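You operate a simulated robot arm through the tools that you are given. There is no shell and no other tool. Be economical: measure what you need, move in short steps, check, and stop when the job is done.

You are at the controls of a simulated two-armed robot. One attempt, no reset.

## Task
On the deck before the grooved roller, fold the rag in half, so that its two long edges meet.

It is judged by the outcome, as a careful person would: the job done as asked, and still so three seconds after it is handed in. It fails if anything else is knocked over, pushed out of place, dropped, spilled or broken. Flat cloth is picked up by pressing the open fingertips on it (5 to 10 N) and closing them slowly along it; thin cloth reads only 2 to 8 mm in the jaws.

## Robot
Two 7-joint arms with two-finger parallel grippers on one trunk, on a base that drives. Base frame: it is fixed to the floor where the robot stands at the start and does not move with it; the origin is under the middle of the robot, x ahead of it, y to its left, z up. Lengths are in mm, angles in degrees, forces in N, time in s.
The left shoulder is at the start at [70, 163, 1245], the right one opposite. Places, roughly: deck before the grooved roller [700, -100, 900]. Payload 3.43 kg a hand.
The TCP of each hand is the grasp point between the finger pads, 34 mm short of the fingertips. In the tool frame z runs along the fingers and y along their closing line. The gripper opens to 128 mm. The fingers are 24 mm wide and 12 mm thick; the gripper's body (48 by 130 mm) begins 96 mm behind the TCP.
Orientation is that of the tool frame in the base frame, as a unit quaternion [x, y, z, w]. With the fingers straight down and closing along the base's y, the tool's x points along the base's -x, its y along +y and its z along -z.

## Interface
- The arms move only by the tool step_arm. It takes "left_increments", "right_increments" or both (then of equal length, played together; a hand with none holds still); each is a list of rows, each a list of 7 numbers: the shift along the tool's x, y, z in units of 200 mm (1.0 is 200 mm), then the turn, a rotation vector about the tool's x, y, z in units of 120 degrees (1.0 is 120 degrees), then the gripper command, from -1 (shut) to 1 (fully open), values between in proportion. In form: [[tx, ty, tz, ax, ay, az, gripper], ...]. A call has 1 to 8 rows; each row is the pose to reach, as a shift and turn from the pose commanded when the call began, along the tool's axes at that moment. A call with a number of a shift or a turn outside -1 to 1 is refused whole. Rows are played at 5 a second. More than 50 mm and 8.6 degrees between two rows, or a gripper value outside its range, and nothing of the call is played. A pose out of reach is approached as far as the arm can. The call stops where the force on the tool passes 40 N (or 10 N more than at its start, if that is more) or the arm is blocked; 0.2 s more then pass. The fingers move at their own pace (about 153 mm/s each) and stop on an object; they squeeze with about 44 N. The grip force told is the motor's: it shows also when the fingers shut on nothing. Time passes only in rows, and 0.2 s behind the last, so rows that repeat a pose let the fingers close. The reply holds the time, the measured pose of the TCP, the force on the tool along the base axes, the opening and the grip force, in the units named above and with some noise, with the torque about the TCP (base axes, N m) and any sound that the robot's microphone picked up, and new pictures: "show" is both (left out), scene, wrist or none (wrist: the cameras of the hands that moved).
- Cameras (640 x 400 px; columns grow to the right, rows downward): "scene" is now at [115.5, -0.1, 1455.2]; the picture's right is [-0.06, -1.00, 0.00], its down [-0.71, 0.04, -0.70] and it looks along [0.70, -0.04, -0.72] (base axes); focal length 284 px, centre (320, 200). "left" rides on the left gripper at [76, 11, -160] in its tool frame; the picture's right is [-0.15, 0.99, 0.00], its down [-0.88, -0.13, -0.46] and it looks along [-0.45, -0.07, 0.89] (tool axes); focal length 234 px, centre (320, 200). "right" rides on the right gripper at [76, -11, -160] in its tool frame; the picture's right is [0.15, 0.99, 0.00], its down [-0.88, 0.13, -0.46] and it looks along [-0.45, 0.07, 0.89] (tool axes); focal length 234 px, centre (320, 200). There is no depth. A picture from a camera that has moved, and an enlarged one, comes with that camera's place and axes in the base frame and with its lens. The place of the scene camera against the robot may be out by one fixed shift of up to 18 mm in any direction.
- lift_body(by): slides the trunk up (or, below 0, down) by that many mm; the arms and the scene camera ride with it, the base frame stays. It gives what a move gives, with no picture.
- roll_base(legs): drives the robot by 1 to 6 legs, each [ahead, left, turn to the left] in mm, mm and degrees, along the robot's own axes; the way and the turn of a leg run together, so that a leg with both is an arc; at most 1500 mm and 180 degrees a leg. The arms and the cameras ride along, it lands a little off, and it stops where it bumps. It gives what a move gives, and a new picture of the scene camera.
- pan_tilt(pan, tilt): turns the head with the scene camera to pan (to the left, within 86 degrees either way) and tilt (down, from -29 to 69), counted from straight ahead of the robot. It gives what a move gives, and a new picture of the scene camera.
- enlarge(camera, box): a new picture of the part [left, top, right, bottom] of that camera's present view, enlarged. No time passes.
- close_job(): hands the job in; it is judged then, once.

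Work in short steps. Places have to be worked out from the pictures, the camera data and where the tool is seen: move nearer, look again, correct. Check each grasp and each placing, and mend what went wrong. You have 120 turns and 260 pictures in all, those below and enlarged ones among them. Open the grippers and draw the arms clear of the work before you hand the job in, unless the task says otherwise; then end with one line.

The tools are called after "Call:" by a JSON object that holds its "op" and its "data". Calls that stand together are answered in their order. step_arm: Moves the arms, as the interface text tells. Its arguments: {"type":"object","properties":{"left_increments":{"type":"array"},"right_increments":{"type":"array"},"show":{"type":"string","enum":["both","scene","wrist","none"]}},"required":[]} The other tools are called the same way: lift_body (by) slides the trunk up or down; roll_base (legs) drives the base; pan_tilt (pan, tilt) turns the head that bears the scene camera; enlarge (camera, box) takes an enlarged picture of a part of a camera's view; close_job () hands the job in.

At the start:

```text
t: 0.0
left_tcp_pos: [576.1, 177.5, 1134.4]
left_tool_rot: [-0.002, 1.0, 0.0, 0.0]
left_wrist_force: [1.0, 1.2, -0.1]
left_wrist_torque: [0.0, 0.0, 0.01]
left_width: 128.0
left_grasp_force: 0.0
right_tcp_pos: [689.7, -298.5, 1099.4]
right_tool_rot: [0.0, 1.0, 0.0, -0.001]
right_wrist_force: [0.3, 0.2, -0.2]
right_wrist_torque: [0.01, 0.01, -0.03]
right_width: 127.8
right_grasp_force: 0.0
trunk travel left (down, up): [-725.0, 215.0]
robot x, y, heading: [-2.5, 4.1, -0.0]
head pan, tilt: [-3.4, 45.6]
```

scene: 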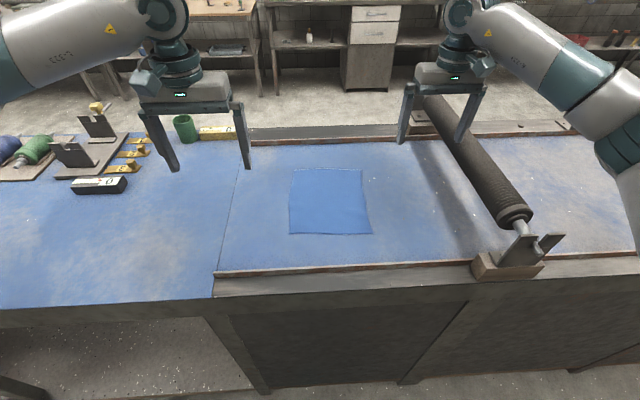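
right: 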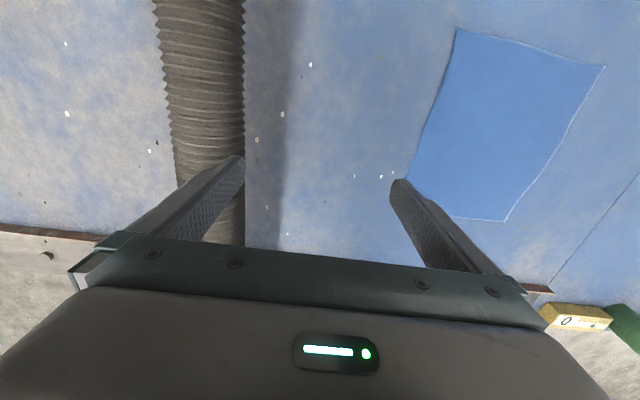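
left: 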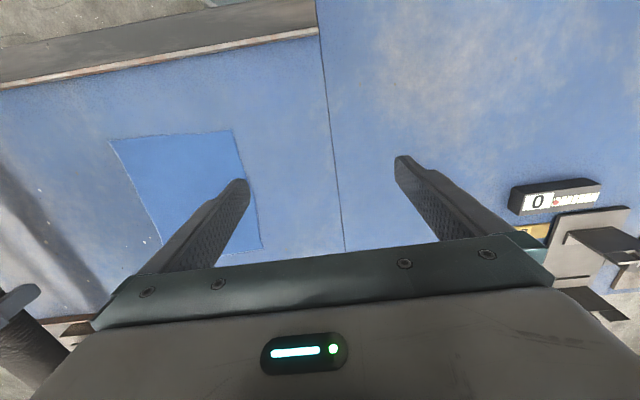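

The rag lies roughly at x 560–820, y −165…53, so its long edges seem to run along x. I'll enlarge it to confirm the corners.

Call:
{"op": "enlarge", "data": {"camera": "scene", "box": [260, 150, 420, 250]}}

Call:
{"op": "enlarge", "data": {"camera": "right", "box": [380, 0, 640, 240]}}

```text
4.00 times, centred on (340, 200) of scene
camera zoom: at [115.5, -0.1, 1455.2], right [-0.06, -1.0, 0.0], down [-0.71, 0.04, -0.7], along [0.7, -0.04, -0.72], focal length 1137 px, centre (240, 200)
```

zoom: 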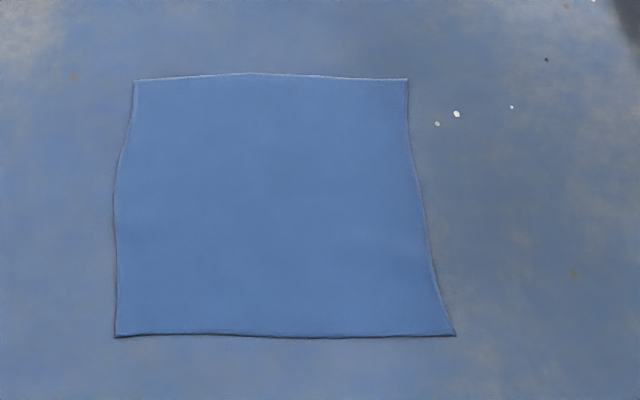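

```text
1.67 times, centred on (510, 120) of right
camera zoom: at [613.0, -308.9, 1260.7], right [-0.15, 0.99, 0.0], down [0.88, 0.13, 0.46], along [0.45, 0.07, -0.89], focal length 390 px, centre (3, 333)
```

zoom: 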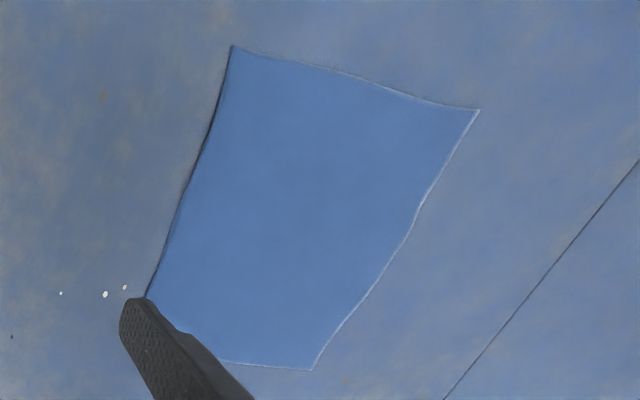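

Triangulating the rag in the three cameras gives a deck at about z 925 and corners near A(533,−153), B(546,43), C(775,30), D(767,−172). The long edges are AD and BC. I'll raise the trunk and stand turned to the right, so both hands can work along edge BC without crossing.

Call:
{"op": "lift_body", "data": {"by": 60}}

Call:
{"op": "roll_base", "data": {"legs": [[0, 215, 0], [85, 0, 0], [0, 0, -28]]}}

```text
t: 1.0
left_tcp_pos: [573.8, 177.4, 1193.8]
left_tool_rot: [0.0, 1.0, 0.001, 0.0]
left_wrist_force: [-0.1, 0.2, -0.5]
left_wrist_torque: [-0.01, -0.01, 0.0]
left_width: 128.1
left_grasp_force: 0.0
right_tcp_pos: [689.9, -297.3, 1159.9]
right_tool_rot: [0.0, 1.0, 0.001, 0.001]
right_wrist_force: [0.2, 0.7, 0.4]
right_wrist_torque: [-0.04, 0.01, 0.01]
right_width: 128.1
right_grasp_force: 0.1
trunk travel left (down, up): [-785.0, 155.0]
robot x, y, heading: [3.9, 0.7, 0.2]
head pan, tilt: [-3.4, 45.6]
```

```text
t: 4.8
left_tcp_pos: [678.1, 96.5, 1194.7]
left_tool_rot: [0.245, 0.97, 0.001, 0.0]
left_wrist_force: [0.4, -0.1, 0.0]
left_wrist_torque: [0.03, 0.02, -0.01]
left_width: 127.9
left_grasp_force: 0.1
right_tcp_pos: [551.7, -376.3, 1161.0]
right_tool_rot: [0.245, 0.97, -0.001, 0.0]
right_wrist_force: [-0.4, 0.3, -0.4]
right_wrist_torque: [0.0, 0.02, 0.02]
right_width: 127.9
right_grasp_force: 0.1
trunk travel left (down, up): [-785.0, 155.0]
robot x, y, heading: [85.6, 213.1, -28.3]
head pan, tilt: [-3.4, 45.6]
camera scene: at [184.6, 152.2, 1515.1], right [-0.53, -0.85, 0.0], down [-0.61, 0.38, -0.7], along [0.59, -0.37, -0.72], focal length 284 px, centre (320, 200)
```

scene: 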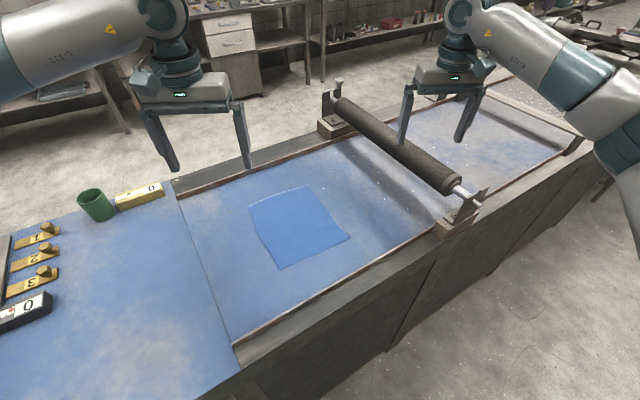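

The base has moved without bumping. I'll bring the left hand above the far-left corner and the right hand partway over, turning both so they close across the long edge.

Call:
{"op": "step_arm", "data": {"left_increments": [[-0.12, -0.03, 0.12, 0, 0, -0.05, 1], [-0.235, -0.058, 0.24, 0, 0, -0.1, 1], [-0.35, -0.086, 0.36, 0, 0, -0.15, 1], [-0.47, -0.115, 0.475, 0, 0, -0.2, 1]], "right_increments": [[0.1, 0.21, 0.05, 0, 0, -0.05, 1], [0.2, 0.42, 0.1, 0, 0, -0.1, 1], [0.3, 0.63, 0.15, 0, 0, -0.15, 1], [0.41, 0.855, 0.2, 0, 0, -0.2, 1]]}}

```text
refused: row 4 steps farther than a row can; nothing moved
```

The last step was slightly too long, so I'll resend it a little shorter.

Call:
{"op": "step_arm", "data": {"left_increments": [[-0.12, -0.03, 0.12, 0, 0, -0.05, 1], [-0.235, -0.058, 0.24, 0, 0, -0.1, 1], [-0.35, -0.086, 0.36, 0, 0, -0.15, 1], [-0.47, -0.115, 0.475, 0, 0, -0.2, 1]], "right_increments": [[0.1, 0.21, 0.05, 0, 0, -0.05, 1], [0.2, 0.42, 0.1, 0, 0, -0.1, 1], [0.3, 0.63, 0.15, 0, 0, -0.15, 1], [0.4, 0.84, 0.2, 0, 0, -0.2, 1]]}}

```text
t: 5.8
left_tcp_pos: [751.2, 31.0, 1097.7]
left_tool_rot: [0.036, 0.999, -0.001, -0.001]
left_wrist_force: [0.7, 0.1, 0.1]
left_wrist_torque: [0.0, 0.07, -0.01]
left_width: 127.9
left_grasp_force: 0.1
right_tcp_pos: [563.4, -189.5, 1118.7]
right_tool_rot: [0.038, 0.999, 0.0, -0.001]
right_wrist_force: [1.2, -0.1, 0.1]
right_wrist_torque: [0.0, 0.03, -0.02]
right_width: 127.8
right_grasp_force: 0.1
trunk travel left (down, up): [-785.0, 155.0]
robot x, y, heading: [85.2, 212.7, -28.7]
head pan, tilt: [-3.4, 45.6]
camera scene: at [186.6, 152.6, 1515.0], right [-0.53, -0.85, 0.0], down [-0.61, 0.38, -0.7], along [0.59, -0.37, -0.72], focal length 284 px, centre (320, 200)
camera right: at [486.3, -194.9, 1279.8], right [-0.07, 1.0, 0.0], down [0.89, 0.06, 0.45], along [0.45, 0.03, -0.89], focal length 234 px, centre (320, 200)
camera left: at [675.9, 47.4, 1257.5], right [0.22, 0.98, 0.0], down [0.87, -0.19, 0.45], along [0.44, -0.1, -0.89], focal length 234 px, centre (320, 200)
```

scene: 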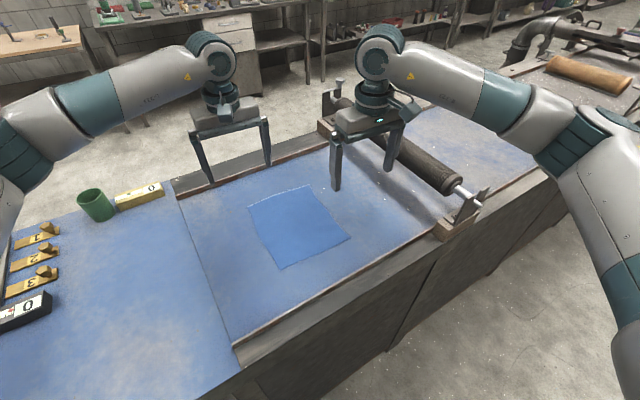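
right: 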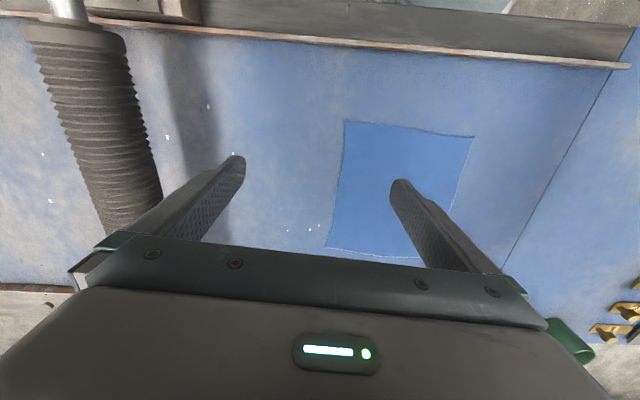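
left: 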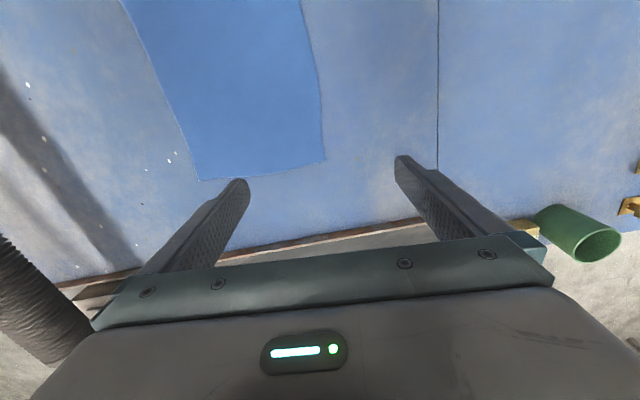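

Updated corners at z 925 are A(533,−154), B(545,41), C(778,31) and D(767,−167), and all views agree. Next I'll bring both hands just above edge BC with the fingers part-closed to about 36 mm.

Call:
{"op": "step_arm", "data": {"left_increments": [[0, -0.02, 0.07, 0, 0, 0, 0.3], [0, -0.04, 0.14, 0, 0, 0, 0], [0, -0.06, 0.21, 0, 0, 0, -0.2], [0, -0.08, 0.28, 0, 0, 0, -0.44], [-0.012, -0.1, 0.345, 0, 0, 0, -0.44]], "right_increments": [[0.01, 0.19, 0.09, 0, 0, 0, 0.3], [0.02, 0.38, 0.18, 0, 0, 0, 0], [0.03, 0.57, 0.27, 0, 0, 0, -0.2], [0.035, 0.76, 0.36, 0, 0, 0, -0.44], [0.04, 0.95, 0.45, 0, 0, 0, -0.44]]}}

```text
t: 7.0
left_tcp_pos: [752.6, 12.2, 1030.4]
left_tool_rot: [0.037, 0.999, -0.001, 0.0]
left_wrist_force: [0.6, -0.2, -0.5]
left_wrist_torque: [-0.01, 0.0, 0.02]
left_width: 35.8
left_grasp_force: 0.2
right_tcp_pos: [568.9, 2.8, 1028.7]
right_tool_rot: [0.039, 0.999, 0.0, 0.001]
right_wrist_force: [-0.8, 0.3, 0.0]
right_wrist_torque: [-0.01, -0.03, -0.01]
right_width: 35.8
right_grasp_force: 0.0
trunk travel left (down, up): [-785.0, 155.0]
robot x, y, heading: [89.0, 211.6, -28.3]
head pan, tilt: [-3.4, 45.6]
camera scene: at [185.4, 153.4, 1515.1], right [-0.53, -0.85, 0.0], down [-0.61, 0.38, -0.7], along [0.59, -0.37, -0.72], focal length 284 px, centre (320, 200)
camera right: at [492.4, -2.7, 1189.9], right [-0.07, 1.0, 0.0], down [0.89, 0.06, 0.46], along [0.45, 0.03, -0.89], focal length 234 px, centre (320, 200)
camera left: at [677.2, 28.6, 1190.7], right [0.22, 0.98, 0.0], down [0.87, -0.2, 0.46], along [0.44, -0.1, -0.89], focal length 234 px, centre (320, 200)
```

scene: 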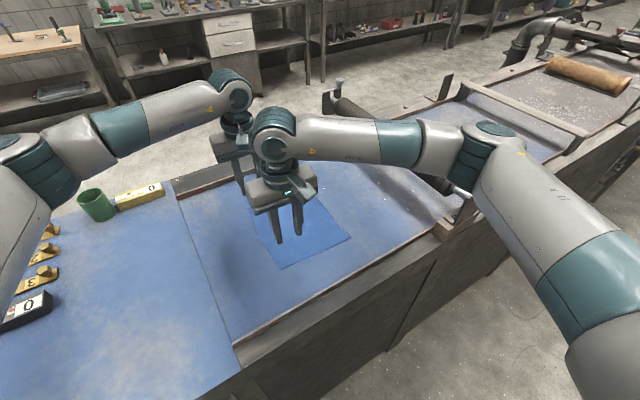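
right: 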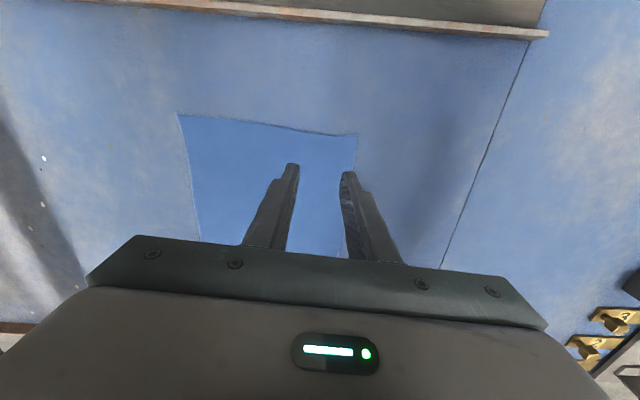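
left: 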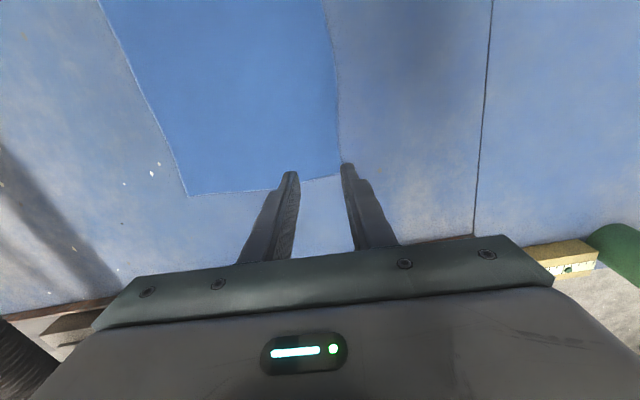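

The fingers line up well with the edge, so I'll shift the right hand +16 mm in y and lower both to just above contact.

Call:
{"op": "step_arm", "data": {"left_increments": [[0, 0, 0.12, 0, 0, 0, -0.44], [0, 0, 0.22, 0, 0, 0, -0.44], [0, 0, 0.3, 0, 0, 0, -0.44]], "right_increments": [[0, 0.08, 0.12, 0, 0, 0, -0.44], [0, 0.08, 0.22, 0, 0, 0, -0.44], [0, 0.08, 0.3, 0, 0, 0, -0.44]], "show": "wrist"}}

```text
t: 7.8
left_tcp_pos: [749.0, 11.8, 968.6]
left_tool_rot: [0.038, 0.999, 0.0, 0.0]
left_wrist_force: [-0.2, -0.8, -0.9]
left_wrist_torque: [-0.01, -0.02, 0.03]
left_width: 35.8
left_grasp_force: 0.1
right_tcp_pos: [569.9, 15.7, 968.9]
right_tool_rot: [0.038, 0.999, 0.0, 0.001]
right_wrist_force: [0.0, 0.1, 0.6]
right_wrist_torque: [-0.04, 0.02, 0.0]
right_width: 35.9
right_grasp_force: 0.1
trunk travel left (down, up): [-785.0, 155.0]
robot x, y, heading: [85.9, 214.8, -28.6]
head pan, tilt: [-3.4, 45.6]
camera right: at [491.8, 11.2, 1129.3], right [-0.07, 1.0, 0.0], down [0.89, 0.06, 0.46], along [0.45, 0.03, -0.89], focal length 234 px, centre (320, 200)
camera left: at [674.9, 27.5, 1128.9], right [0.22, 0.98, 0.0], down [0.87, -0.2, 0.46], along [0.44, -0.1, -0.89], focal length 234 px, centre (320, 200)
```

right: 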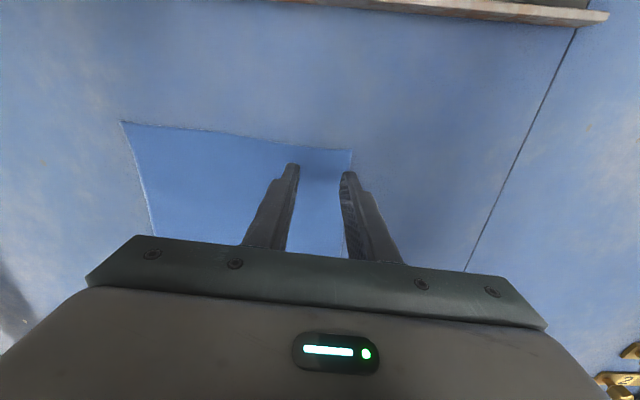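
left: 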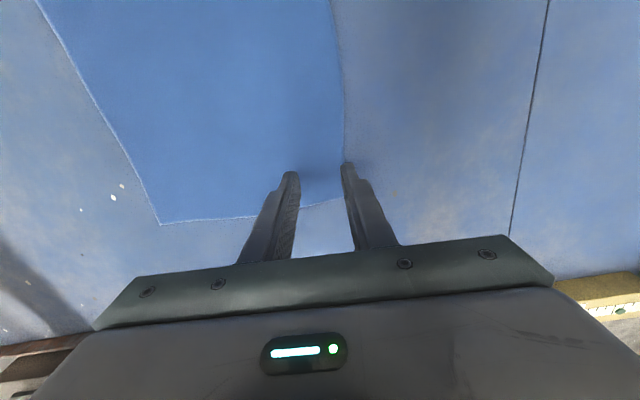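

The outer fingers sit right on the edge with only a few mm of margin. Now I'll press down gently, in small steps.

Call:
{"op": "step_arm", "data": {"left_increments": [[0, 0, 0.02, 0, 0, 0, -0.44], [0, 0, 0.035, 0, 0, 0, -0.44]], "right_increments": [[0, 0, 0.02, 0, 0, 0, -0.44], [0, 0, 0.035, 0, 0, 0, -0.44]], "show": "none"}}

```text
t: 8.4
left_tcp_pos: [751.0, 11.2, 963.6]
left_tool_rot: [0.037, 0.999, 0.0, 0.0]
left_wrist_force: [-0.3, 0.3, -0.1]
left_wrist_torque: [-0.04, -0.02, -0.02]
left_width: 35.8
left_grasp_force: 0.1
right_tcp_pos: [568.5, 16.2, 962.1]
right_tool_rot: [0.038, 0.999, 0.001, 0.0]
right_wrist_force: [-0.1, 0.0, -0.2]
right_wrist_torque: [0.01, -0.03, 0.02]
right_width: 35.8
right_grasp_force: 0.1
trunk travel left (down, up): [-785.0, 155.0]
robot x, y, heading: [82.9, 214.6, -28.5]
head pan, tilt: [-3.4, 45.6]
```

No contact yet, so I'll go down a little further.

Call:
{"op": "step_arm", "data": {"left_increments": [[0, 0, 0.01, 0, 0, 0, -0.44], [0, 0, 0.02, 0, 0, 0, -0.44]], "right_increments": [[0, 0, 0.01, 0, 0, 0, -0.44], [0, 0, 0.02, 0, 0, 0, -0.44]], "show": "none"}}

```text
t: 9.0
left_tcp_pos: [750.7, 11.7, 959.0]
left_tool_rot: [0.038, 0.999, 0.001, 0.0]
left_wrist_force: [0.0, 0.0, -0.7]
left_wrist_torque: [0.0, 0.0, -0.01]
left_width: 35.8
left_grasp_force: 0.2
right_tcp_pos: [568.8, 17.1, 958.6]
right_tool_rot: [0.038, 0.999, -0.001, 0.0]
right_wrist_force: [-0.5, -0.1, 0.8]
right_wrist_torque: [-0.04, -0.03, -0.01]
right_width: 35.8
right_grasp_force: 0.0
trunk travel left (down, up): [-785.0, 155.0]
robot x, y, heading: [85.8, 214.3, -28.3]
head pan, tilt: [-3.4, 45.6]
```

Tips are near z 925 with no clear contact, so I'll go down 2 mm more.

Call:
{"op": "step_arm", "data": {"left_increments": [[0, 0, 0.01, 0, 0, 0, -0.44]], "right_increments": [[0, 0, 0.01, 0, 0, 0, -0.44]], "show": "none"}}

Call:
{"op": "step_arm", "data": {"left_increments": [[0, 0, 0.01, 0, 0, 0, -0.44]], "right_increments": [[0, 0, 0.01, 0, 0, 0, -0.44]], "show": "wrist"}}

```text
t: 9.4
left_tcp_pos: [749.4, 11.8, 957.8]
left_tool_rot: [0.037, 0.999, 0.0, 0.001]
left_wrist_force: [-0.3, 0.1, -0.2]
left_wrist_torque: [-0.02, -0.01, -0.01]
left_width: 35.8
left_grasp_force: 0.1
right_tcp_pos: [569.1, 16.9, 956.4]
right_tool_rot: [0.039, 0.999, 0.0, 0.0]
right_wrist_force: [0.3, 0.2, 0.1]
right_wrist_torque: [0.05, -0.01, 0.01]
right_width: 35.7
right_grasp_force: 0.2
trunk travel left (down, up): [-785.0, 155.0]
robot x, y, heading: [87.4, 216.3, -28.7]
head pan, tilt: [-3.4, 45.6]
```

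```text
t: 9.8
left_tcp_pos: [749.4, 12.3, 957.0]
left_tool_rot: [0.038, 0.999, 0.0, 0.0]
left_wrist_force: [0.0, -0.7, 0.2]
left_wrist_torque: [0.01, 0.0, -0.02]
left_width: 35.8
left_grasp_force: 0.1
right_tcp_pos: [568.0, 17.0, 955.2]
right_tool_rot: [0.038, 0.999, 0.0, 0.001]
right_wrist_force: [0.5, -0.2, 4.8]
right_wrist_torque: [0.0, 0.01, 0.01]
right_width: 35.7
right_grasp_force: 0.1
trunk travel left (down, up): [-785.0, 155.0]
robot x, y, heading: [84.6, 212.1, -28.4]
head pan, tilt: [-3.4, 45.6]
camera right: at [491.2, 11.4, 1116.1], right [-0.07, 1.0, 0.0], down [0.89, 0.06, 0.46], along [0.46, 0.03, -0.89], focal length 234 px, centre (320, 200)
camera left: at [674.2, 28.1, 1115.8], right [0.22, 0.98, 0.0], down [0.87, -0.2, 0.46], along [0.44, -0.1, -0.89], focal length 234 px, centre (320, 200)
```

right: 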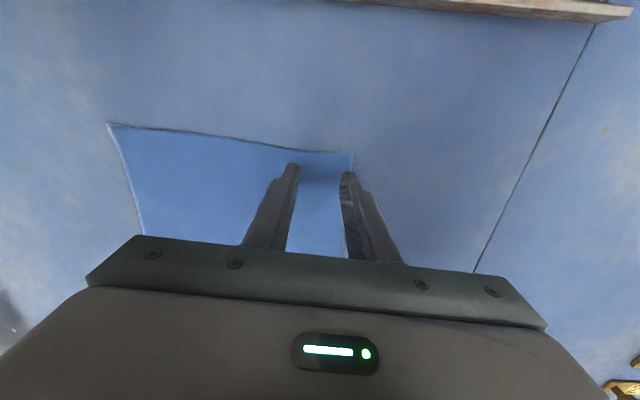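
left: 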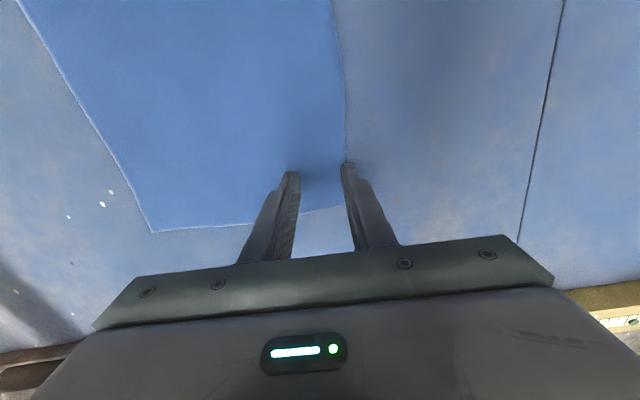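

The right hand touches with 4.8 N and the left not yet, so I'll lower the left slightly more.

Call:
{"op": "step_arm", "data": {"left_increments": [[0, 0, 0.008, 0, 0, 0, -0.44]], "right_increments": [[0, 0, 0.002, 0, 0, 0, -0.44]], "show": "none"}}

```text
t: 10.2
left_tcp_pos: [749.9, 10.7, 954.9]
left_tool_rot: [0.038, 0.999, -0.001, 0.0]
left_wrist_force: [0.7, -0.8, 5.6]
left_wrist_torque: [0.08, -0.05, -0.05]
left_width: 35.8
left_grasp_force: 0.0
right_tcp_pos: [569.1, 17.2, 955.5]
right_tool_rot: [0.039, 0.999, 0.0, 0.001]
right_wrist_force: [1.2, -0.3, 7.8]
right_wrist_torque: [-0.02, 0.02, 0.03]
right_width: 35.9
right_grasp_force: 0.0
trunk travel left (down, up): [-785.0, 155.0]
robot x, y, heading: [86.3, 215.7, -28.2]
head pan, tilt: [-3.4, 45.6]
```

Both hands now press at 6–8 N, so I'll close the fingers slowly along the cloth.

Call:
{"op": "step_arm", "data": {"left_increments": [[0, 0, 0, 0, 0, 0, -0.5], [0, 0, 0, 0, 0, 0, -0.56], [0, 0, 0, 0, 0, 0, -0.62], [0, 0, 0, 0, 0, 0, -0.69], [0, 0, 0, 0, 0, 0, -0.76], [0, 0, 0, 0, 0, 0, -0.84], [0, 0, 0, 0, 0, 0, -0.92], [0, 0, 0, 0, 0, 0, -1]], "right_increments": [[0, 0, 0, 0, 0, 0, -0.5], [0, 0, 0, 0, 0, 0, -0.56], [0, 0, 0, 0, 0, 0, -0.62], [0, 0, 0, 0, 0, 0, -0.69], [0, 0, 0, 0, 0, 0, -0.76], [0, 0, 0, 0, 0, 0, -0.84], [0, 0, 0, 0, 0, 0, -0.92], [0, 0, 0, 0, 0, 0, -1]], "show": "wrist"}}

```text
t: 12.0
left_tcp_pos: [748.2, 13.2, 956.2]
left_tool_rot: [0.037, 0.999, 0.0, 0.001]
left_wrist_force: [-1.6, 0.3, 11.2]
left_wrist_torque: [0.05, 0.05, -0.01]
left_width: 0.1
left_grasp_force: 32.9
right_tcp_pos: [566.9, 16.6, 955.3]
right_tool_rot: [0.039, 0.999, 0.0, 0.001]
right_wrist_force: [2.6, -0.5, 10.7]
right_wrist_torque: [0.02, -0.07, 0.01]
right_width: 1.5
right_grasp_force: 36.5
trunk travel left (down, up): [-785.0, 155.0]
robot x, y, heading: [83.0, 217.0, -28.7]
head pan, tilt: [-3.4, 45.6]
camera right: at [490.2, 12.0, 1116.1], right [-0.07, 1.0, 0.0], down [0.89, 0.06, 0.46], along [0.46, 0.03, -0.89], focal length 234 px, centre (320, 200)
camera left: at [673.2, 28.9, 1115.0], right [0.22, 0.98, 0.0], down [0.87, -0.2, 0.46], along [0.45, -0.1, -0.89], focal length 234 px, centre (320, 200)
```

right: 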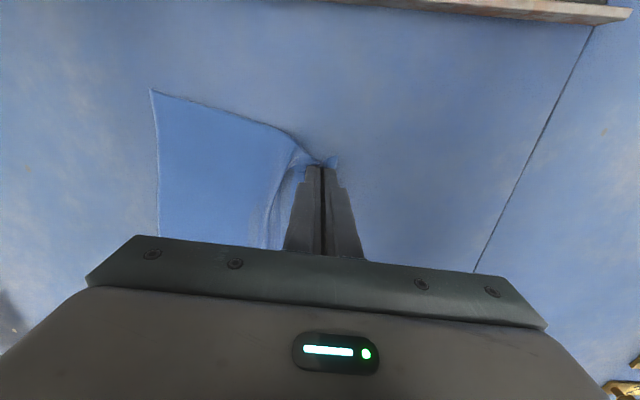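
left: 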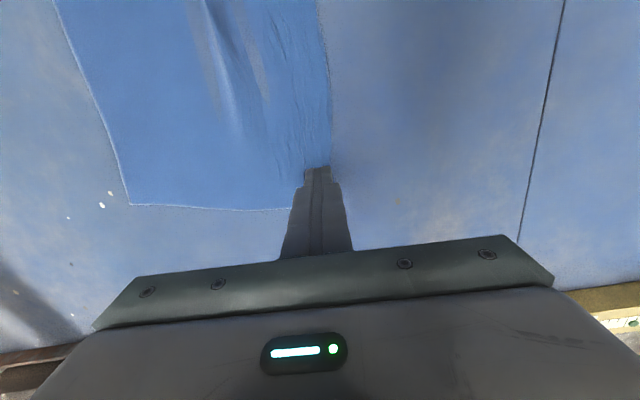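

The left jaws read 0.1 mm, so they are probably empty, while the right holds something. I'll look closer.

Call:
{"op": "enlarge", "data": {"camera": "left", "box": [240, 100, 400, 220]}}

Call:
{"op": "enlarge", "data": {"camera": "right", "box": [220, 100, 420, 240]}}

```text
3.33 times, centred on (320, 160) of left
camera zoom: at [673.2, 28.9, 1115.0], right [0.22, 0.98, 0.0], down [0.87, -0.2, 0.46], along [0.45, -0.1, -0.89], focal length 781 px, centre (320, 333)
```

zoom: 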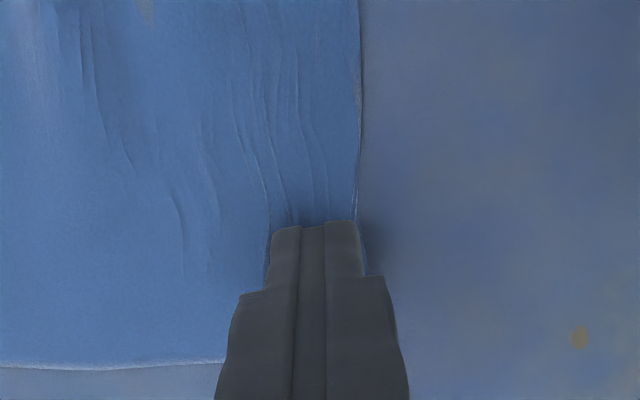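

```text
2.86 times, centred on (320, 170) of right
camera zoom: at [490.2, 12.0, 1116.1], right [-0.07, 1.0, 0.0], down [0.89, 0.06, 0.46], along [0.46, 0.03, -0.89], focal length 669 px, centre (320, 286)
```

zoom: 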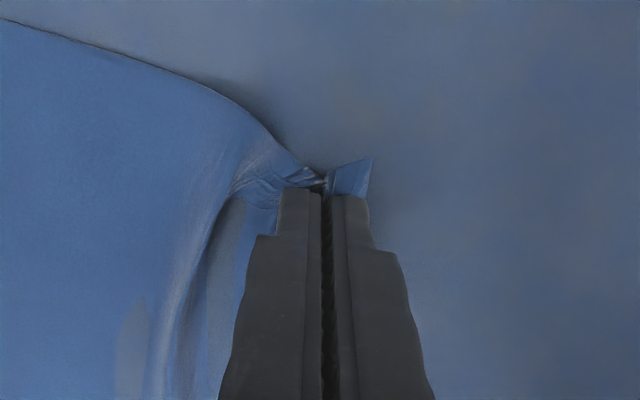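

The right hand holds its corner with a short tail, and the left slipped over the cloth. I'll lift the left slightly, reopen, and shift it about 12 mm inward, since the edge there is now at y≈24. Then I'll take a look.

Call:
{"op": "step_arm", "data": {"left_increments": [[0, 0, -0.06, 0, 0, 0, -1], [0, -0.03, -0.08, 0, 0, 0, -0.7], [0, -0.06, -0.08, 0, 0, 0, -0.44], [0, -0.06, -0.04, 0, 0, 0, -0.44]], "show": "wrist"}}

```text
t: 13.0
left_tcp_pos: [745.8, 0.7, 964.0]
left_tool_rot: [0.038, 0.999, 0.0, 0.0]
left_wrist_force: [0.2, 0.6, 0.6]
left_wrist_torque: [0.03, -0.01, 0.0]
left_width: 35.8
left_grasp_force: 0.1
right_tcp_pos: [566.6, 18.1, 955.8]
right_tool_rot: [0.038, 0.999, 0.0, 0.001]
right_wrist_force: [-1.0, 0.1, 17.3]
right_wrist_torque: [0.0, 0.11, 0.0]
right_width: 1.4
right_grasp_force: 35.9
trunk travel left (down, up): [-785.0, 155.0]
robot x, y, heading: [87.6, 212.9, -28.5]
head pan, tilt: [-3.4, 45.6]
camera left: at [672.7, 17.0, 1123.0], right [0.22, 0.98, 0.0], down [0.87, -0.2, 0.46], along [0.45, -0.1, -0.89], focal length 234 px, centre (320, 200)
```

left: 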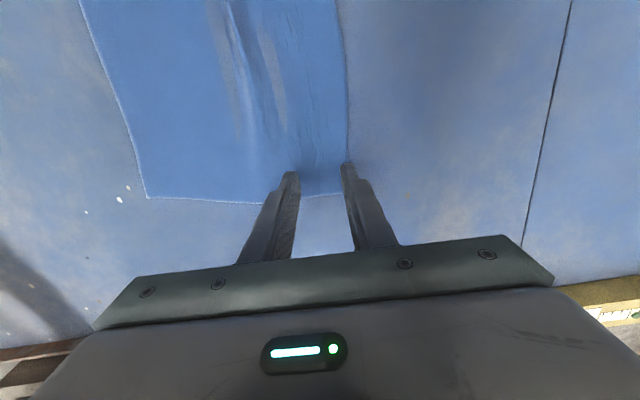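

The edge is about 5 mm past the outer finger's inner face, so I'll press the left again.

Call:
{"op": "step_arm", "data": {"left_increments": [[0, 0, 0.02, 0, 0, 0, -0.44], [0, 0, 0.035, 0, 0, 0, -0.44], [0, 0, 0.042, 0, 0, 0, -0.44]], "show": "none"}}

```text
t: 13.8
left_tcp_pos: [747.5, -0.1, 955.1]
left_tool_rot: [0.038, 0.999, 0.0, 0.0]
left_wrist_force: [-0.4, -0.2, 4.3]
left_wrist_torque: [0.06, 0.01, 0.0]
left_width: 35.8
left_grasp_force: 0.0
right_tcp_pos: [567.2, 15.8, 955.2]
right_tool_rot: [0.039, 0.999, 0.0, 0.0]
right_wrist_force: [0.5, -0.2, 17.1]
right_wrist_torque: [-0.02, 0.02, 0.03]
right_width: 1.6
right_grasp_force: 35.6
trunk travel left (down, up): [-785.0, 155.0]
robot x, y, heading: [87.4, 213.6, -28.4]
head pan, tilt: [-3.4, 45.6]
```

Call:
{"op": "step_arm", "data": {"left_increments": [[0, 0, 0.006, 0, 0, 0, -0.44]], "show": "none"}}

```text
t: 14.2
left_tcp_pos: [746.5, -0.7, 955.3]
left_tool_rot: [0.038, 0.999, -0.001, 0.002]
left_wrist_force: [-1.7, 2.2, 15.1]
left_wrist_torque: [0.26, 0.04, 0.03]
left_width: 36.1
left_grasp_force: 0.2
right_tcp_pos: [567.6, 16.6, 955.1]
right_tool_rot: [0.039, 0.999, -0.001, 0.001]
right_wrist_force: [3.4, -0.6, 11.5]
right_wrist_torque: [-0.02, -0.07, 0.01]
right_width: 1.6
right_grasp_force: 36.4
trunk travel left (down, up): [-785.0, 155.0]
robot x, y, heading: [87.9, 213.7, -28.5]
head pan, tilt: [-3.4, 45.6]
```

The press is 15 N, a bit high. I'll ease off 0.6 mm and close slowly.

Call:
{"op": "step_arm", "data": {"left_increments": [[0, 0, -0.003, 0, 0, 0, -0.44], [0, 0, -0.003, 0, 0, 0, -0.52], [0, 0, -0.003, 0, 0, 0, -0.6], [0, 0, -0.003, 0, 0, 0, -0.68], [0, 0, -0.003, 0, 0, 0, -0.76], [0, 0, -0.003, 0, 0, 0, -0.84], [0, 0, -0.003, 0, 0, 0, -0.92], [0, 0, -0.003, 0, 0, 0, -1]], "show": "wrist"}}

```text
t: 16.0
left_tcp_pos: [746.9, -0.1, 953.8]
left_tool_rot: [0.038, 0.999, -0.001, 0.002]
left_wrist_force: [0.3, -0.4, 22.9]
left_wrist_torque: [-0.02, -0.04, -0.01]
left_width: 2.2
left_grasp_force: 37.3
right_tcp_pos: [565.6, 16.9, 955.7]
right_tool_rot: [0.039, 0.999, 0.0, 0.001]
right_wrist_force: [1.7, 0.6, 5.1]
right_wrist_torque: [0.03, -0.02, -0.03]
right_width: 1.7
right_grasp_force: 36.1
trunk travel left (down, up): [-785.0, 155.0]
robot x, y, heading: [86.8, 214.8, -28.5]
head pan, tilt: [-3.4, 45.6]
camera left: at [671.4, 16.7, 1114.9], right [0.22, 0.98, 0.0], down [0.87, -0.2, 0.46], along [0.45, -0.1, -0.89], focal length 234 px, centre (320, 200)
```

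left: 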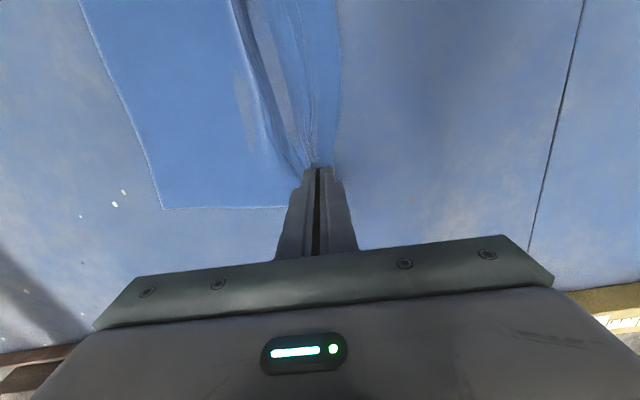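

Both hands now hold cloth, at 2.2 and 1.7 mm. I'll lift both 40 mm to check.

Call:
{"op": "step_arm", "data": {"left_increments": [[0, 0, -0.06, 0, 0, 0, -1], [0, 0, -0.13, 0, 0, 0, -1], [0, 0, -0.2, 0, 0, 0, -1]], "right_increments": [[0, 0, -0.06, 0, 0, 0, -1], [0, 0, -0.13, 0, 0, 0, -1], [0, 0, -0.2, 0, 0, 0, -1]]}}

```text
t: 16.8
left_tcp_pos: [749.4, 0.1, 992.6]
left_tool_rot: [0.037, 0.999, 0.001, 0.001]
left_wrist_force: [0.6, 0.1, -0.3]
left_wrist_torque: [-0.01, 0.03, -0.02]
left_width: 2.1
left_grasp_force: 37.0
right_tcp_pos: [569.2, 15.5, 993.3]
right_tool_rot: [0.038, 0.999, 0.0, 0.0]
right_wrist_force: [-0.1, 0.4, -0.9]
right_wrist_torque: [-0.05, 0.01, 0.0]
right_width: 1.4
right_grasp_force: 36.2
trunk travel left (down, up): [-785.0, 155.0]
robot x, y, heading: [88.3, 211.2, -28.4]
head pan, tilt: [-3.4, 45.6]
camera scene: at [183.9, 152.1, 1515.0], right [-0.53, -0.85, 0.0], down [-0.61, 0.38, -0.7], along [0.59, -0.37, -0.72], focal length 284 px, centre (320, 200)
camera right: at [492.7, 10.4, 1154.7], right [-0.07, 1.0, 0.0], down [0.89, 0.06, 0.46], along [0.45, 0.03, -0.89], focal length 234 px, centre (320, 200)
camera left: at [674.1, 16.2, 1152.3], right [0.22, 0.98, 0.0], down [0.87, -0.2, 0.46], along [0.44, -0.1, -0.89], focal length 234 px, centre (320, 200)
```

scene: 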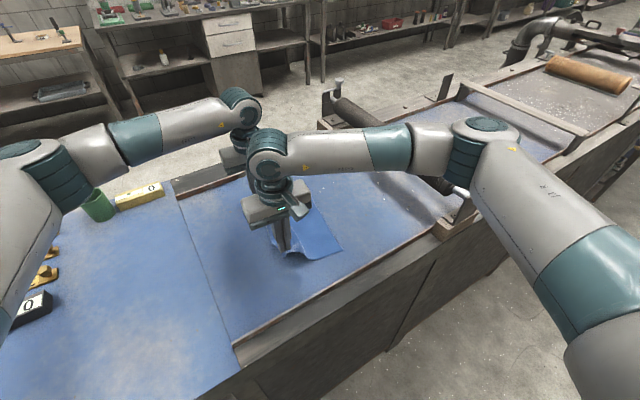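
right: 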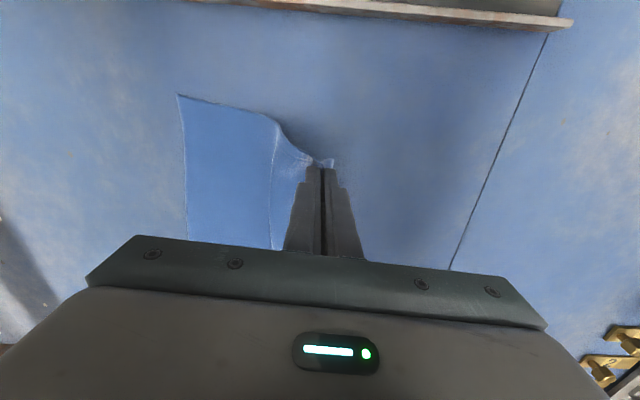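
left: 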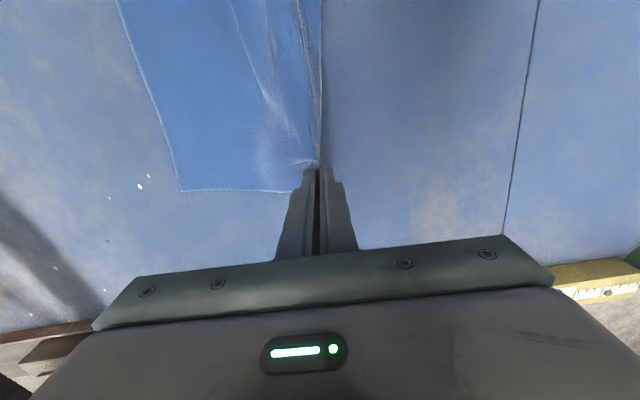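

Both grips hold. The lower long edge AD now runs from about (512,−118) to (743,−155). I'll carry the gripped hem over in a low arc so that, once unfolded, its edge meets AD.

Call:
{"op": "step_arm", "data": {"left_increments": [[0.02, -0.114, -0.075, 0, 0, 0.007, -1], [0.042, -0.228, -0.1, 0, 0, 0.014, -1], [0.063, -0.342, -0.075, 0, 0, 0.021, -1], [0.085, -0.456, 0, 0, 0, 0.028, -1], [0.098, -0.525, 0.08, 0, 0, 0.035, -1], [0.107, -0.57, 0.13, 0, 0, 0.035, -1]], "right_increments": [[0.018, -0.102, -0.075, 0, 0, 0.007, -1], [0.036, -0.203, -0.1, 0, 0, 0.014, -1], [0.055, -0.305, -0.075, 0, 0, 0.021, -1], [0.073, -0.406, 0, 0, 0, 0.028, -1], [0.084, -0.467, 0.08, 0, 0, 0.035, -1], [0.092, -0.508, 0.13, 0, 0, 0.035, -1]]}}

```text
t: 18.2
left_tcp_pos: [719.0, -113.5, 966.4]
left_tool_rot: [0.074, 0.997, 0.001, 0.0]
left_wrist_force: [0.8, -0.2, 0.5]
left_wrist_torque: [-0.01, 0.0, 0.03]
left_width: 2.3
left_grasp_force: 36.9
right_tcp_pos: [543.5, -84.6, 968.5]
right_tool_rot: [0.075, 0.997, 0.0, 0.0]
right_wrist_force: [0.3, -0.2, -0.3]
right_wrist_torque: [0.0, -0.03, -0.03]
right_width: 1.2
right_grasp_force: 36.3
trunk travel left (down, up): [-785.0, 155.0]
robot x, y, heading: [86.3, 211.8, -28.3]
head pan, tilt: [-3.4, 45.6]
camera scene: at [183.7, 151.3, 1515.2], right [-0.53, -0.85, 0.0], down [-0.61, 0.38, -0.7], along [0.59, -0.37, -0.72], focal length 284 px, centre (320, 200)
camera right: at [465.9, -85.2, 1129.5], right [0.0, 1.0, 0.0], down [0.89, 0.0, 0.46], along [0.46, 0.0, -0.89], focal length 234 px, centre (320, 200)
camera left: at [645.8, -91.7, 1126.0], right [0.29, 0.96, 0.0], down [0.85, -0.26, 0.46], along [0.44, -0.13, -0.89], focal length 234 px, centre (320, 200)
```

scene: 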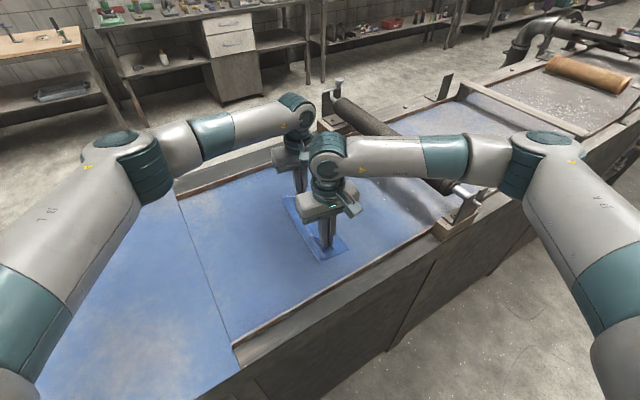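
right: 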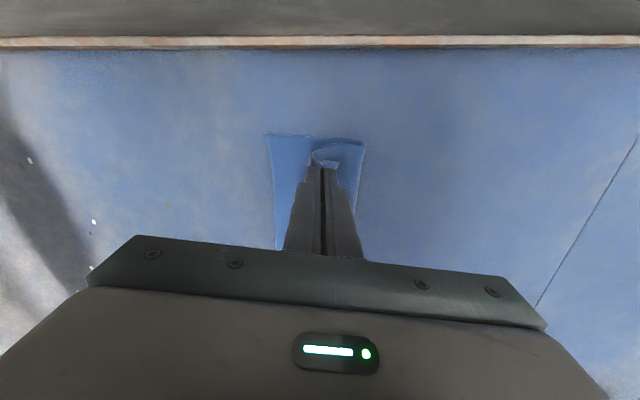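
left: 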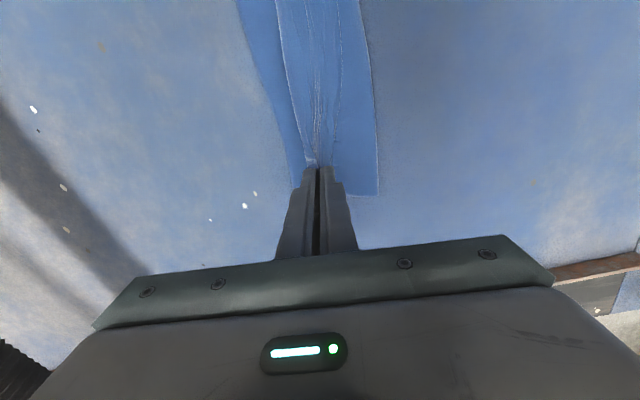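

The fold has formed. I'll look closely at the hem before releasing.

Call:
{"op": "enlarge", "data": {"camera": "right", "box": [240, 120, 400, 220]}}

Call:
{"op": "enlarge", "data": {"camera": "left", "box": [220, 0, 420, 210]}}

```text
4.00 times, centred on (320, 170) of right
camera zoom: at [465.9, -85.2, 1129.5], right [0.0, 1.0, 0.0], down [0.89, 0.0, 0.46], along [0.46, 0.0, -0.89], focal length 937 px, centre (320, 320)
```

zoom: 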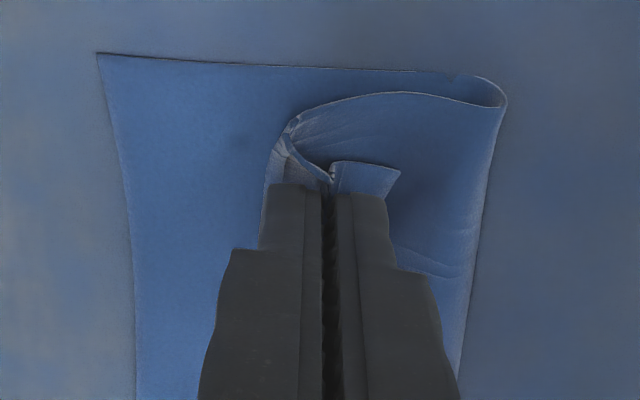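

```text
1.90 times, centred on (320, 105) of left
camera zoom: at [645.8, -91.7, 1126.0], right [0.29, 0.96, 0.0], down [0.85, -0.26, 0.46], along [0.44, -0.13, -0.89], focal length 446 px, centre (320, 381)
```

zoom: 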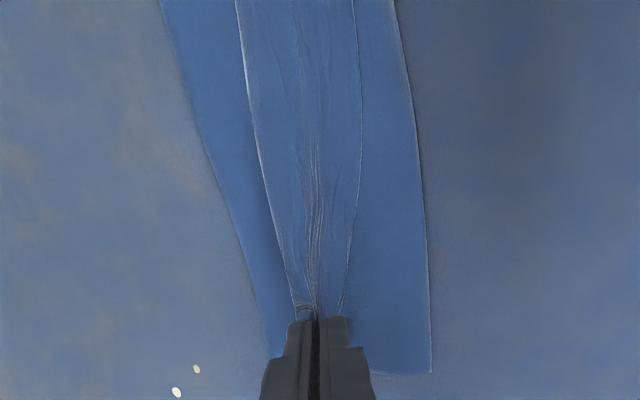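

As expected, the hem is folded back at the grip. I'll lower slightly, open the fingers, rise, and see how it relaxes.

Call:
{"op": "step_arm", "data": {"left_increments": [[0, 0, 0.03, 0, 0, 0, -1], [0, 0, 0.03, 0, 0, 0, -0.9], [0, 0, 0.03, 0, 0, 0, -0.75], [0, 0, 0.03, 0, 0, 0, -0.6], [0, 0, -0.07, 0, 0, 0, -0.6], [0, 0, -0.25, 0, 0, 0, -0.6], [0, 0, -0.45, 0, 0, 0, -0.6]], "right_increments": [[0, 0, 0.03, 0, 0, 0, -1], [0, 0, 0.03, 0, 0, 0, -0.9], [0, 0, 0.03, 0, 0, 0, -0.75], [0, 0, 0.03, 0, 0, 0, -0.6], [0, 0, -0.07, 0, 0, 0, -0.6], [0, 0, -0.25, 0, 0, 0, -0.6], [0, 0, -0.45, 0, 0, 0, -0.6]]}}

```text
t: 19.8
left_tcp_pos: [719.1, -110.1, 1055.9]
left_tool_rot: [0.074, 0.997, 0.0, 0.0]
left_wrist_force: [-0.1, -0.1, -0.1]
left_wrist_torque: [0.0, 0.01, -0.02]
left_width: 25.6
left_grasp_force: 0.2
right_tcp_pos: [541.3, -85.3, 1058.8]
right_tool_rot: [0.074, 0.997, 0.0, 0.0]
right_wrist_force: [-0.3, -0.1, 0.0]
right_wrist_torque: [0.01, -0.02, 0.0]
right_width: 25.6
right_grasp_force: 0.0
trunk travel left (down, up): [-785.0, 155.0]
robot x, y, heading: [83.2, 213.0, -28.5]
head pan, tilt: [-3.4, 45.6]
camera scene: at [182.7, 152.9, 1515.1], right [-0.53, -0.85, 0.0], down [-0.61, 0.38, -0.7], along [0.59, -0.37, -0.71], focal length 284 px, centre (320, 200)
camera right: at [464.5, -83.5, 1219.2], right [0.0, 1.0, 0.0], down [0.89, 0.0, 0.46], along [0.46, 0.0, -0.89], focal length 234 px, centre (320, 200)
camera left: at [645.3, -88.3, 1215.6], right [0.29, 0.96, 0.0], down [0.85, -0.26, 0.46], along [0.44, -0.13, -0.89], focal length 234 px, centre (320, 200)
```

scene: 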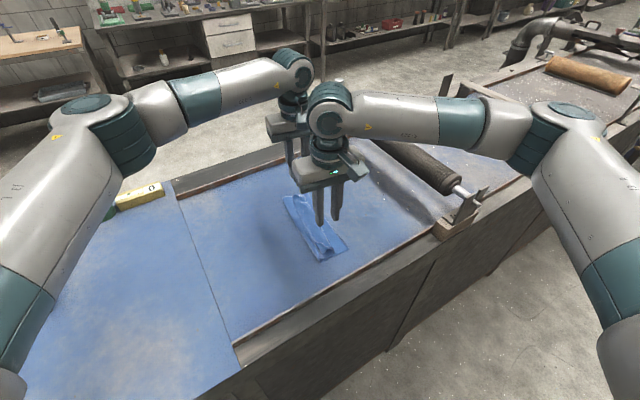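
right: 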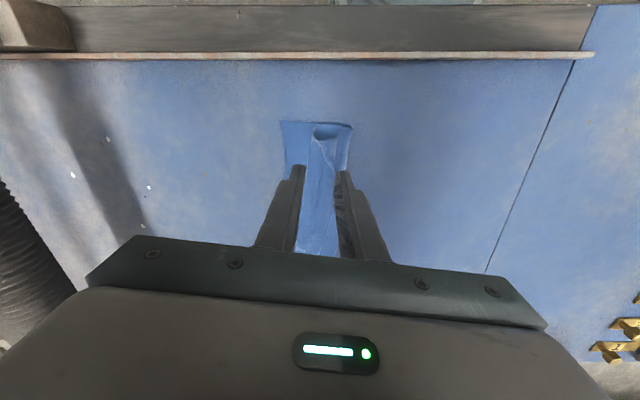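
left: 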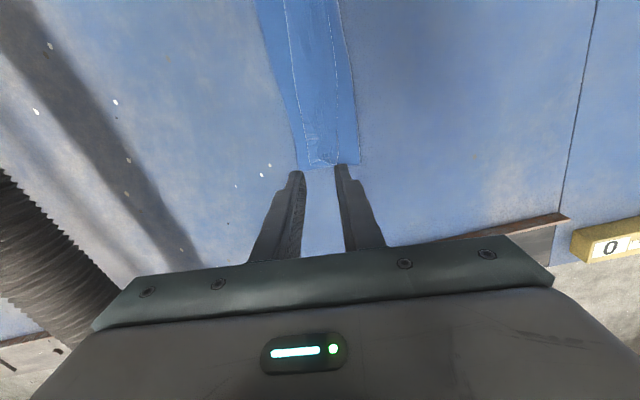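

I'll zoom in on the result.

Call:
{"op": "enlarge", "data": {"camera": "right", "box": [260, 105, 380, 260]}}

Call:
{"op": "enlarge", "data": {"camera": "left", "box": [220, 0, 400, 180]}}

```text
2.58 times, centred on (320, 182) of right
camera zoom: at [464.5, -83.5, 1219.2], right [0.0, 1.0, 0.0], down [0.89, 0.0, 0.46], along [0.46, 0.0, -0.89], focal length 604 px, centre (320, 245)
```

zoom: 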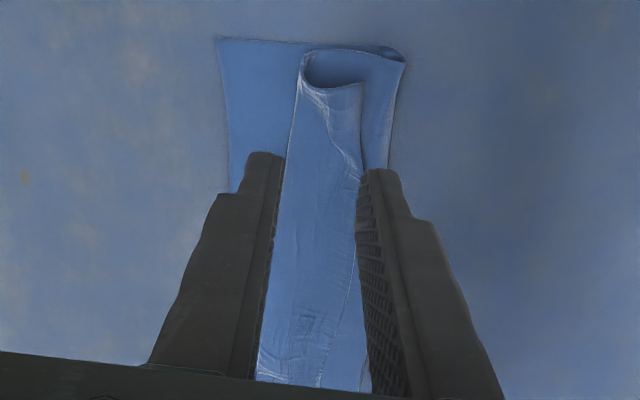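

```text
2.22 times, centred on (310, 90) of left
camera zoom: at [645.3, -88.3, 1215.6], right [0.29, 0.96, 0.0], down [0.85, -0.26, 0.46], along [0.44, -0.13, -0.89], focal length 520 px, centre (342, 444)
```

zoom: 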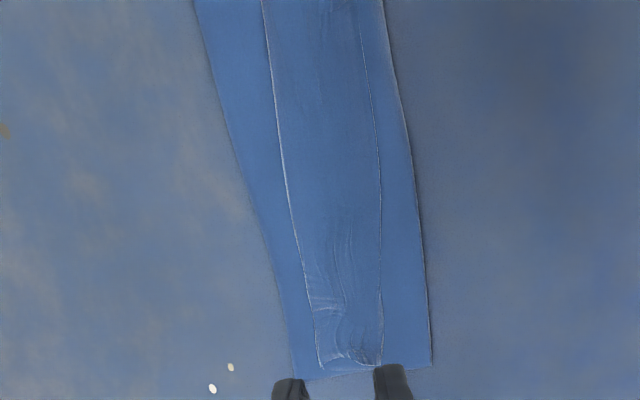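

The rag is folded, but a strip of about 37 mm at the edge is turned back on top. I'll unroll it by pressing closed fingertips lightly near the hem's free edge and dragging toward −y. First I'll position both hands above it.

Call:
{"op": "step_arm", "data": {"left_increments": [[0.03, 0.065, 0, 0, 0, 0, -1], [0.03, 0.065, 0.2, 0, 0, 0, -1], [0.03, 0.065, 0.36, 0, 0, 0, -1], [0.03, 0.065, 0.44, 0, 0, 0, -1]], "right_increments": [[-0.135, 0.08, 0, 0, 0, 0, -1], [-0.135, 0.08, 0.2, 0, 0, 0, -1], [-0.135, 0.08, 0.36, 0, 0, 0, -1], [-0.135, 0.08, 0.45, 0, 0, 0, -1]], "show": "wrist"}}

```text
t: 20.8
left_tcp_pos: [715.4, -97.6, 969.3]
left_tool_rot: [0.074, 0.997, 0.0, 0.0]
left_wrist_force: [-0.3, 0.0, 0.5]
left_wrist_torque: [-0.01, 0.01, -0.02]
left_width: 0.1
left_grasp_force: 33.0
right_tcp_pos: [571.4, -71.7, 968.6]
right_tool_rot: [0.075, 0.997, 0.0, 0.0]
right_wrist_force: [-0.3, -0.1, -0.8]
right_wrist_torque: [0.02, 0.02, -0.02]
right_width: 0.3
right_grasp_force: 32.9
trunk travel left (down, up): [-785.0, 155.0]
robot x, y, heading: [87.2, 212.5, -28.5]
head pan, tilt: [-3.4, 45.6]
camera right: at [495.2, -70.3, 1129.0], right [0.0, 1.0, 0.0], down [0.89, 0.0, 0.45], along [0.45, 0.0, -0.89], focal length 234 px, centre (320, 200)
camera left: at [642.1, -75.6, 1128.6], right [0.29, 0.96, 0.0], down [0.85, -0.26, 0.46], along [0.44, -0.13, -0.89], focal length 234 px, centre (320, 200)
```

right: 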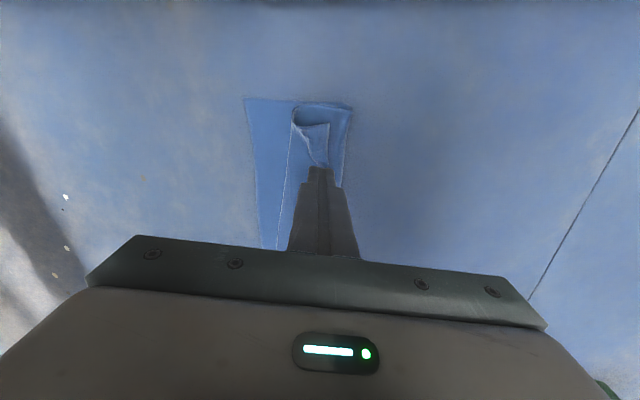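
left: 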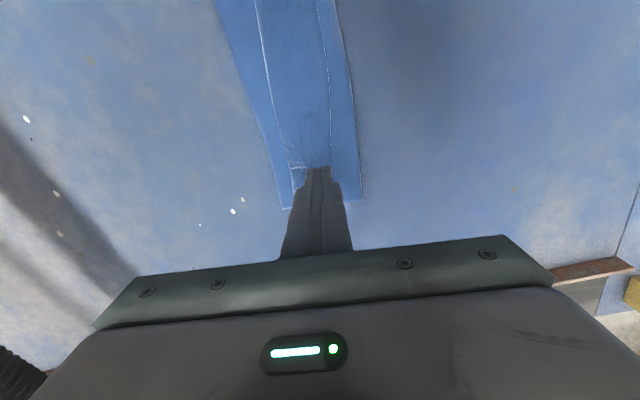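

Position looks right, so I'll descend to light contact.

Call:
{"op": "step_arm", "data": {"left_increments": [[0, 0, 0.03, 0, 0, 0, -1], [0, 0, 0.05, 0, 0, 0, -1]], "right_increments": [[0, 0, 0.03, 0, 0, 0, -1], [0, 0, 0.05, 0, 0, 0, -1]], "show": "none"}}

Call:
{"op": "step_arm", "data": {"left_increments": [[0, 0, 0.01, 0, 0, 0, -1]], "right_increments": [[0, 0, 0.01, 0, 0, 0, -1]], "show": "none"}}

```text
t: 21.4
left_tcp_pos: [715.2, -96.9, 959.1]
left_tool_rot: [0.074, 0.997, 0.0, 0.0]
left_wrist_force: [0.1, -0.6, -0.3]
left_wrist_torque: [0.02, -0.01, 0.02]
left_width: 0.0
left_grasp_force: 33.1
right_tcp_pos: [571.6, -72.1, 958.6]
right_tool_rot: [0.075, 0.997, 0.001, -0.001]
right_wrist_force: [0.3, -0.4, 0.5]
right_wrist_torque: [0.01, 0.03, 0.01]
right_width: 0.0
right_grasp_force: 32.9
trunk travel left (down, up): [-785.0, 155.0]
robot x, y, heading: [87.2, 211.9, -28.2]
head pan, tilt: [-3.4, 45.6]
```

```text
t: 21.8
left_tcp_pos: [715.5, -97.6, 958.4]
left_tool_rot: [0.074, 0.997, 0.0, 0.001]
left_wrist_force: [1.2, -0.3, 3.6]
left_wrist_torque: [-0.02, -0.05, 0.02]
left_width: 0.4
left_grasp_force: 33.4
right_tcp_pos: [570.8, -72.4, 957.1]
right_tool_rot: [0.075, 0.997, -0.001, 0.001]
right_wrist_force: [0.2, -1.7, 3.6]
right_wrist_torque: [0.0, 0.02, -0.05]
right_width: 0.1
right_grasp_force: 33.1
trunk travel left (down, up): [-785.0, 155.0]
robot x, y, heading: [89.0, 212.4, -28.2]
head pan, tilt: [-3.4, 45.6]
```

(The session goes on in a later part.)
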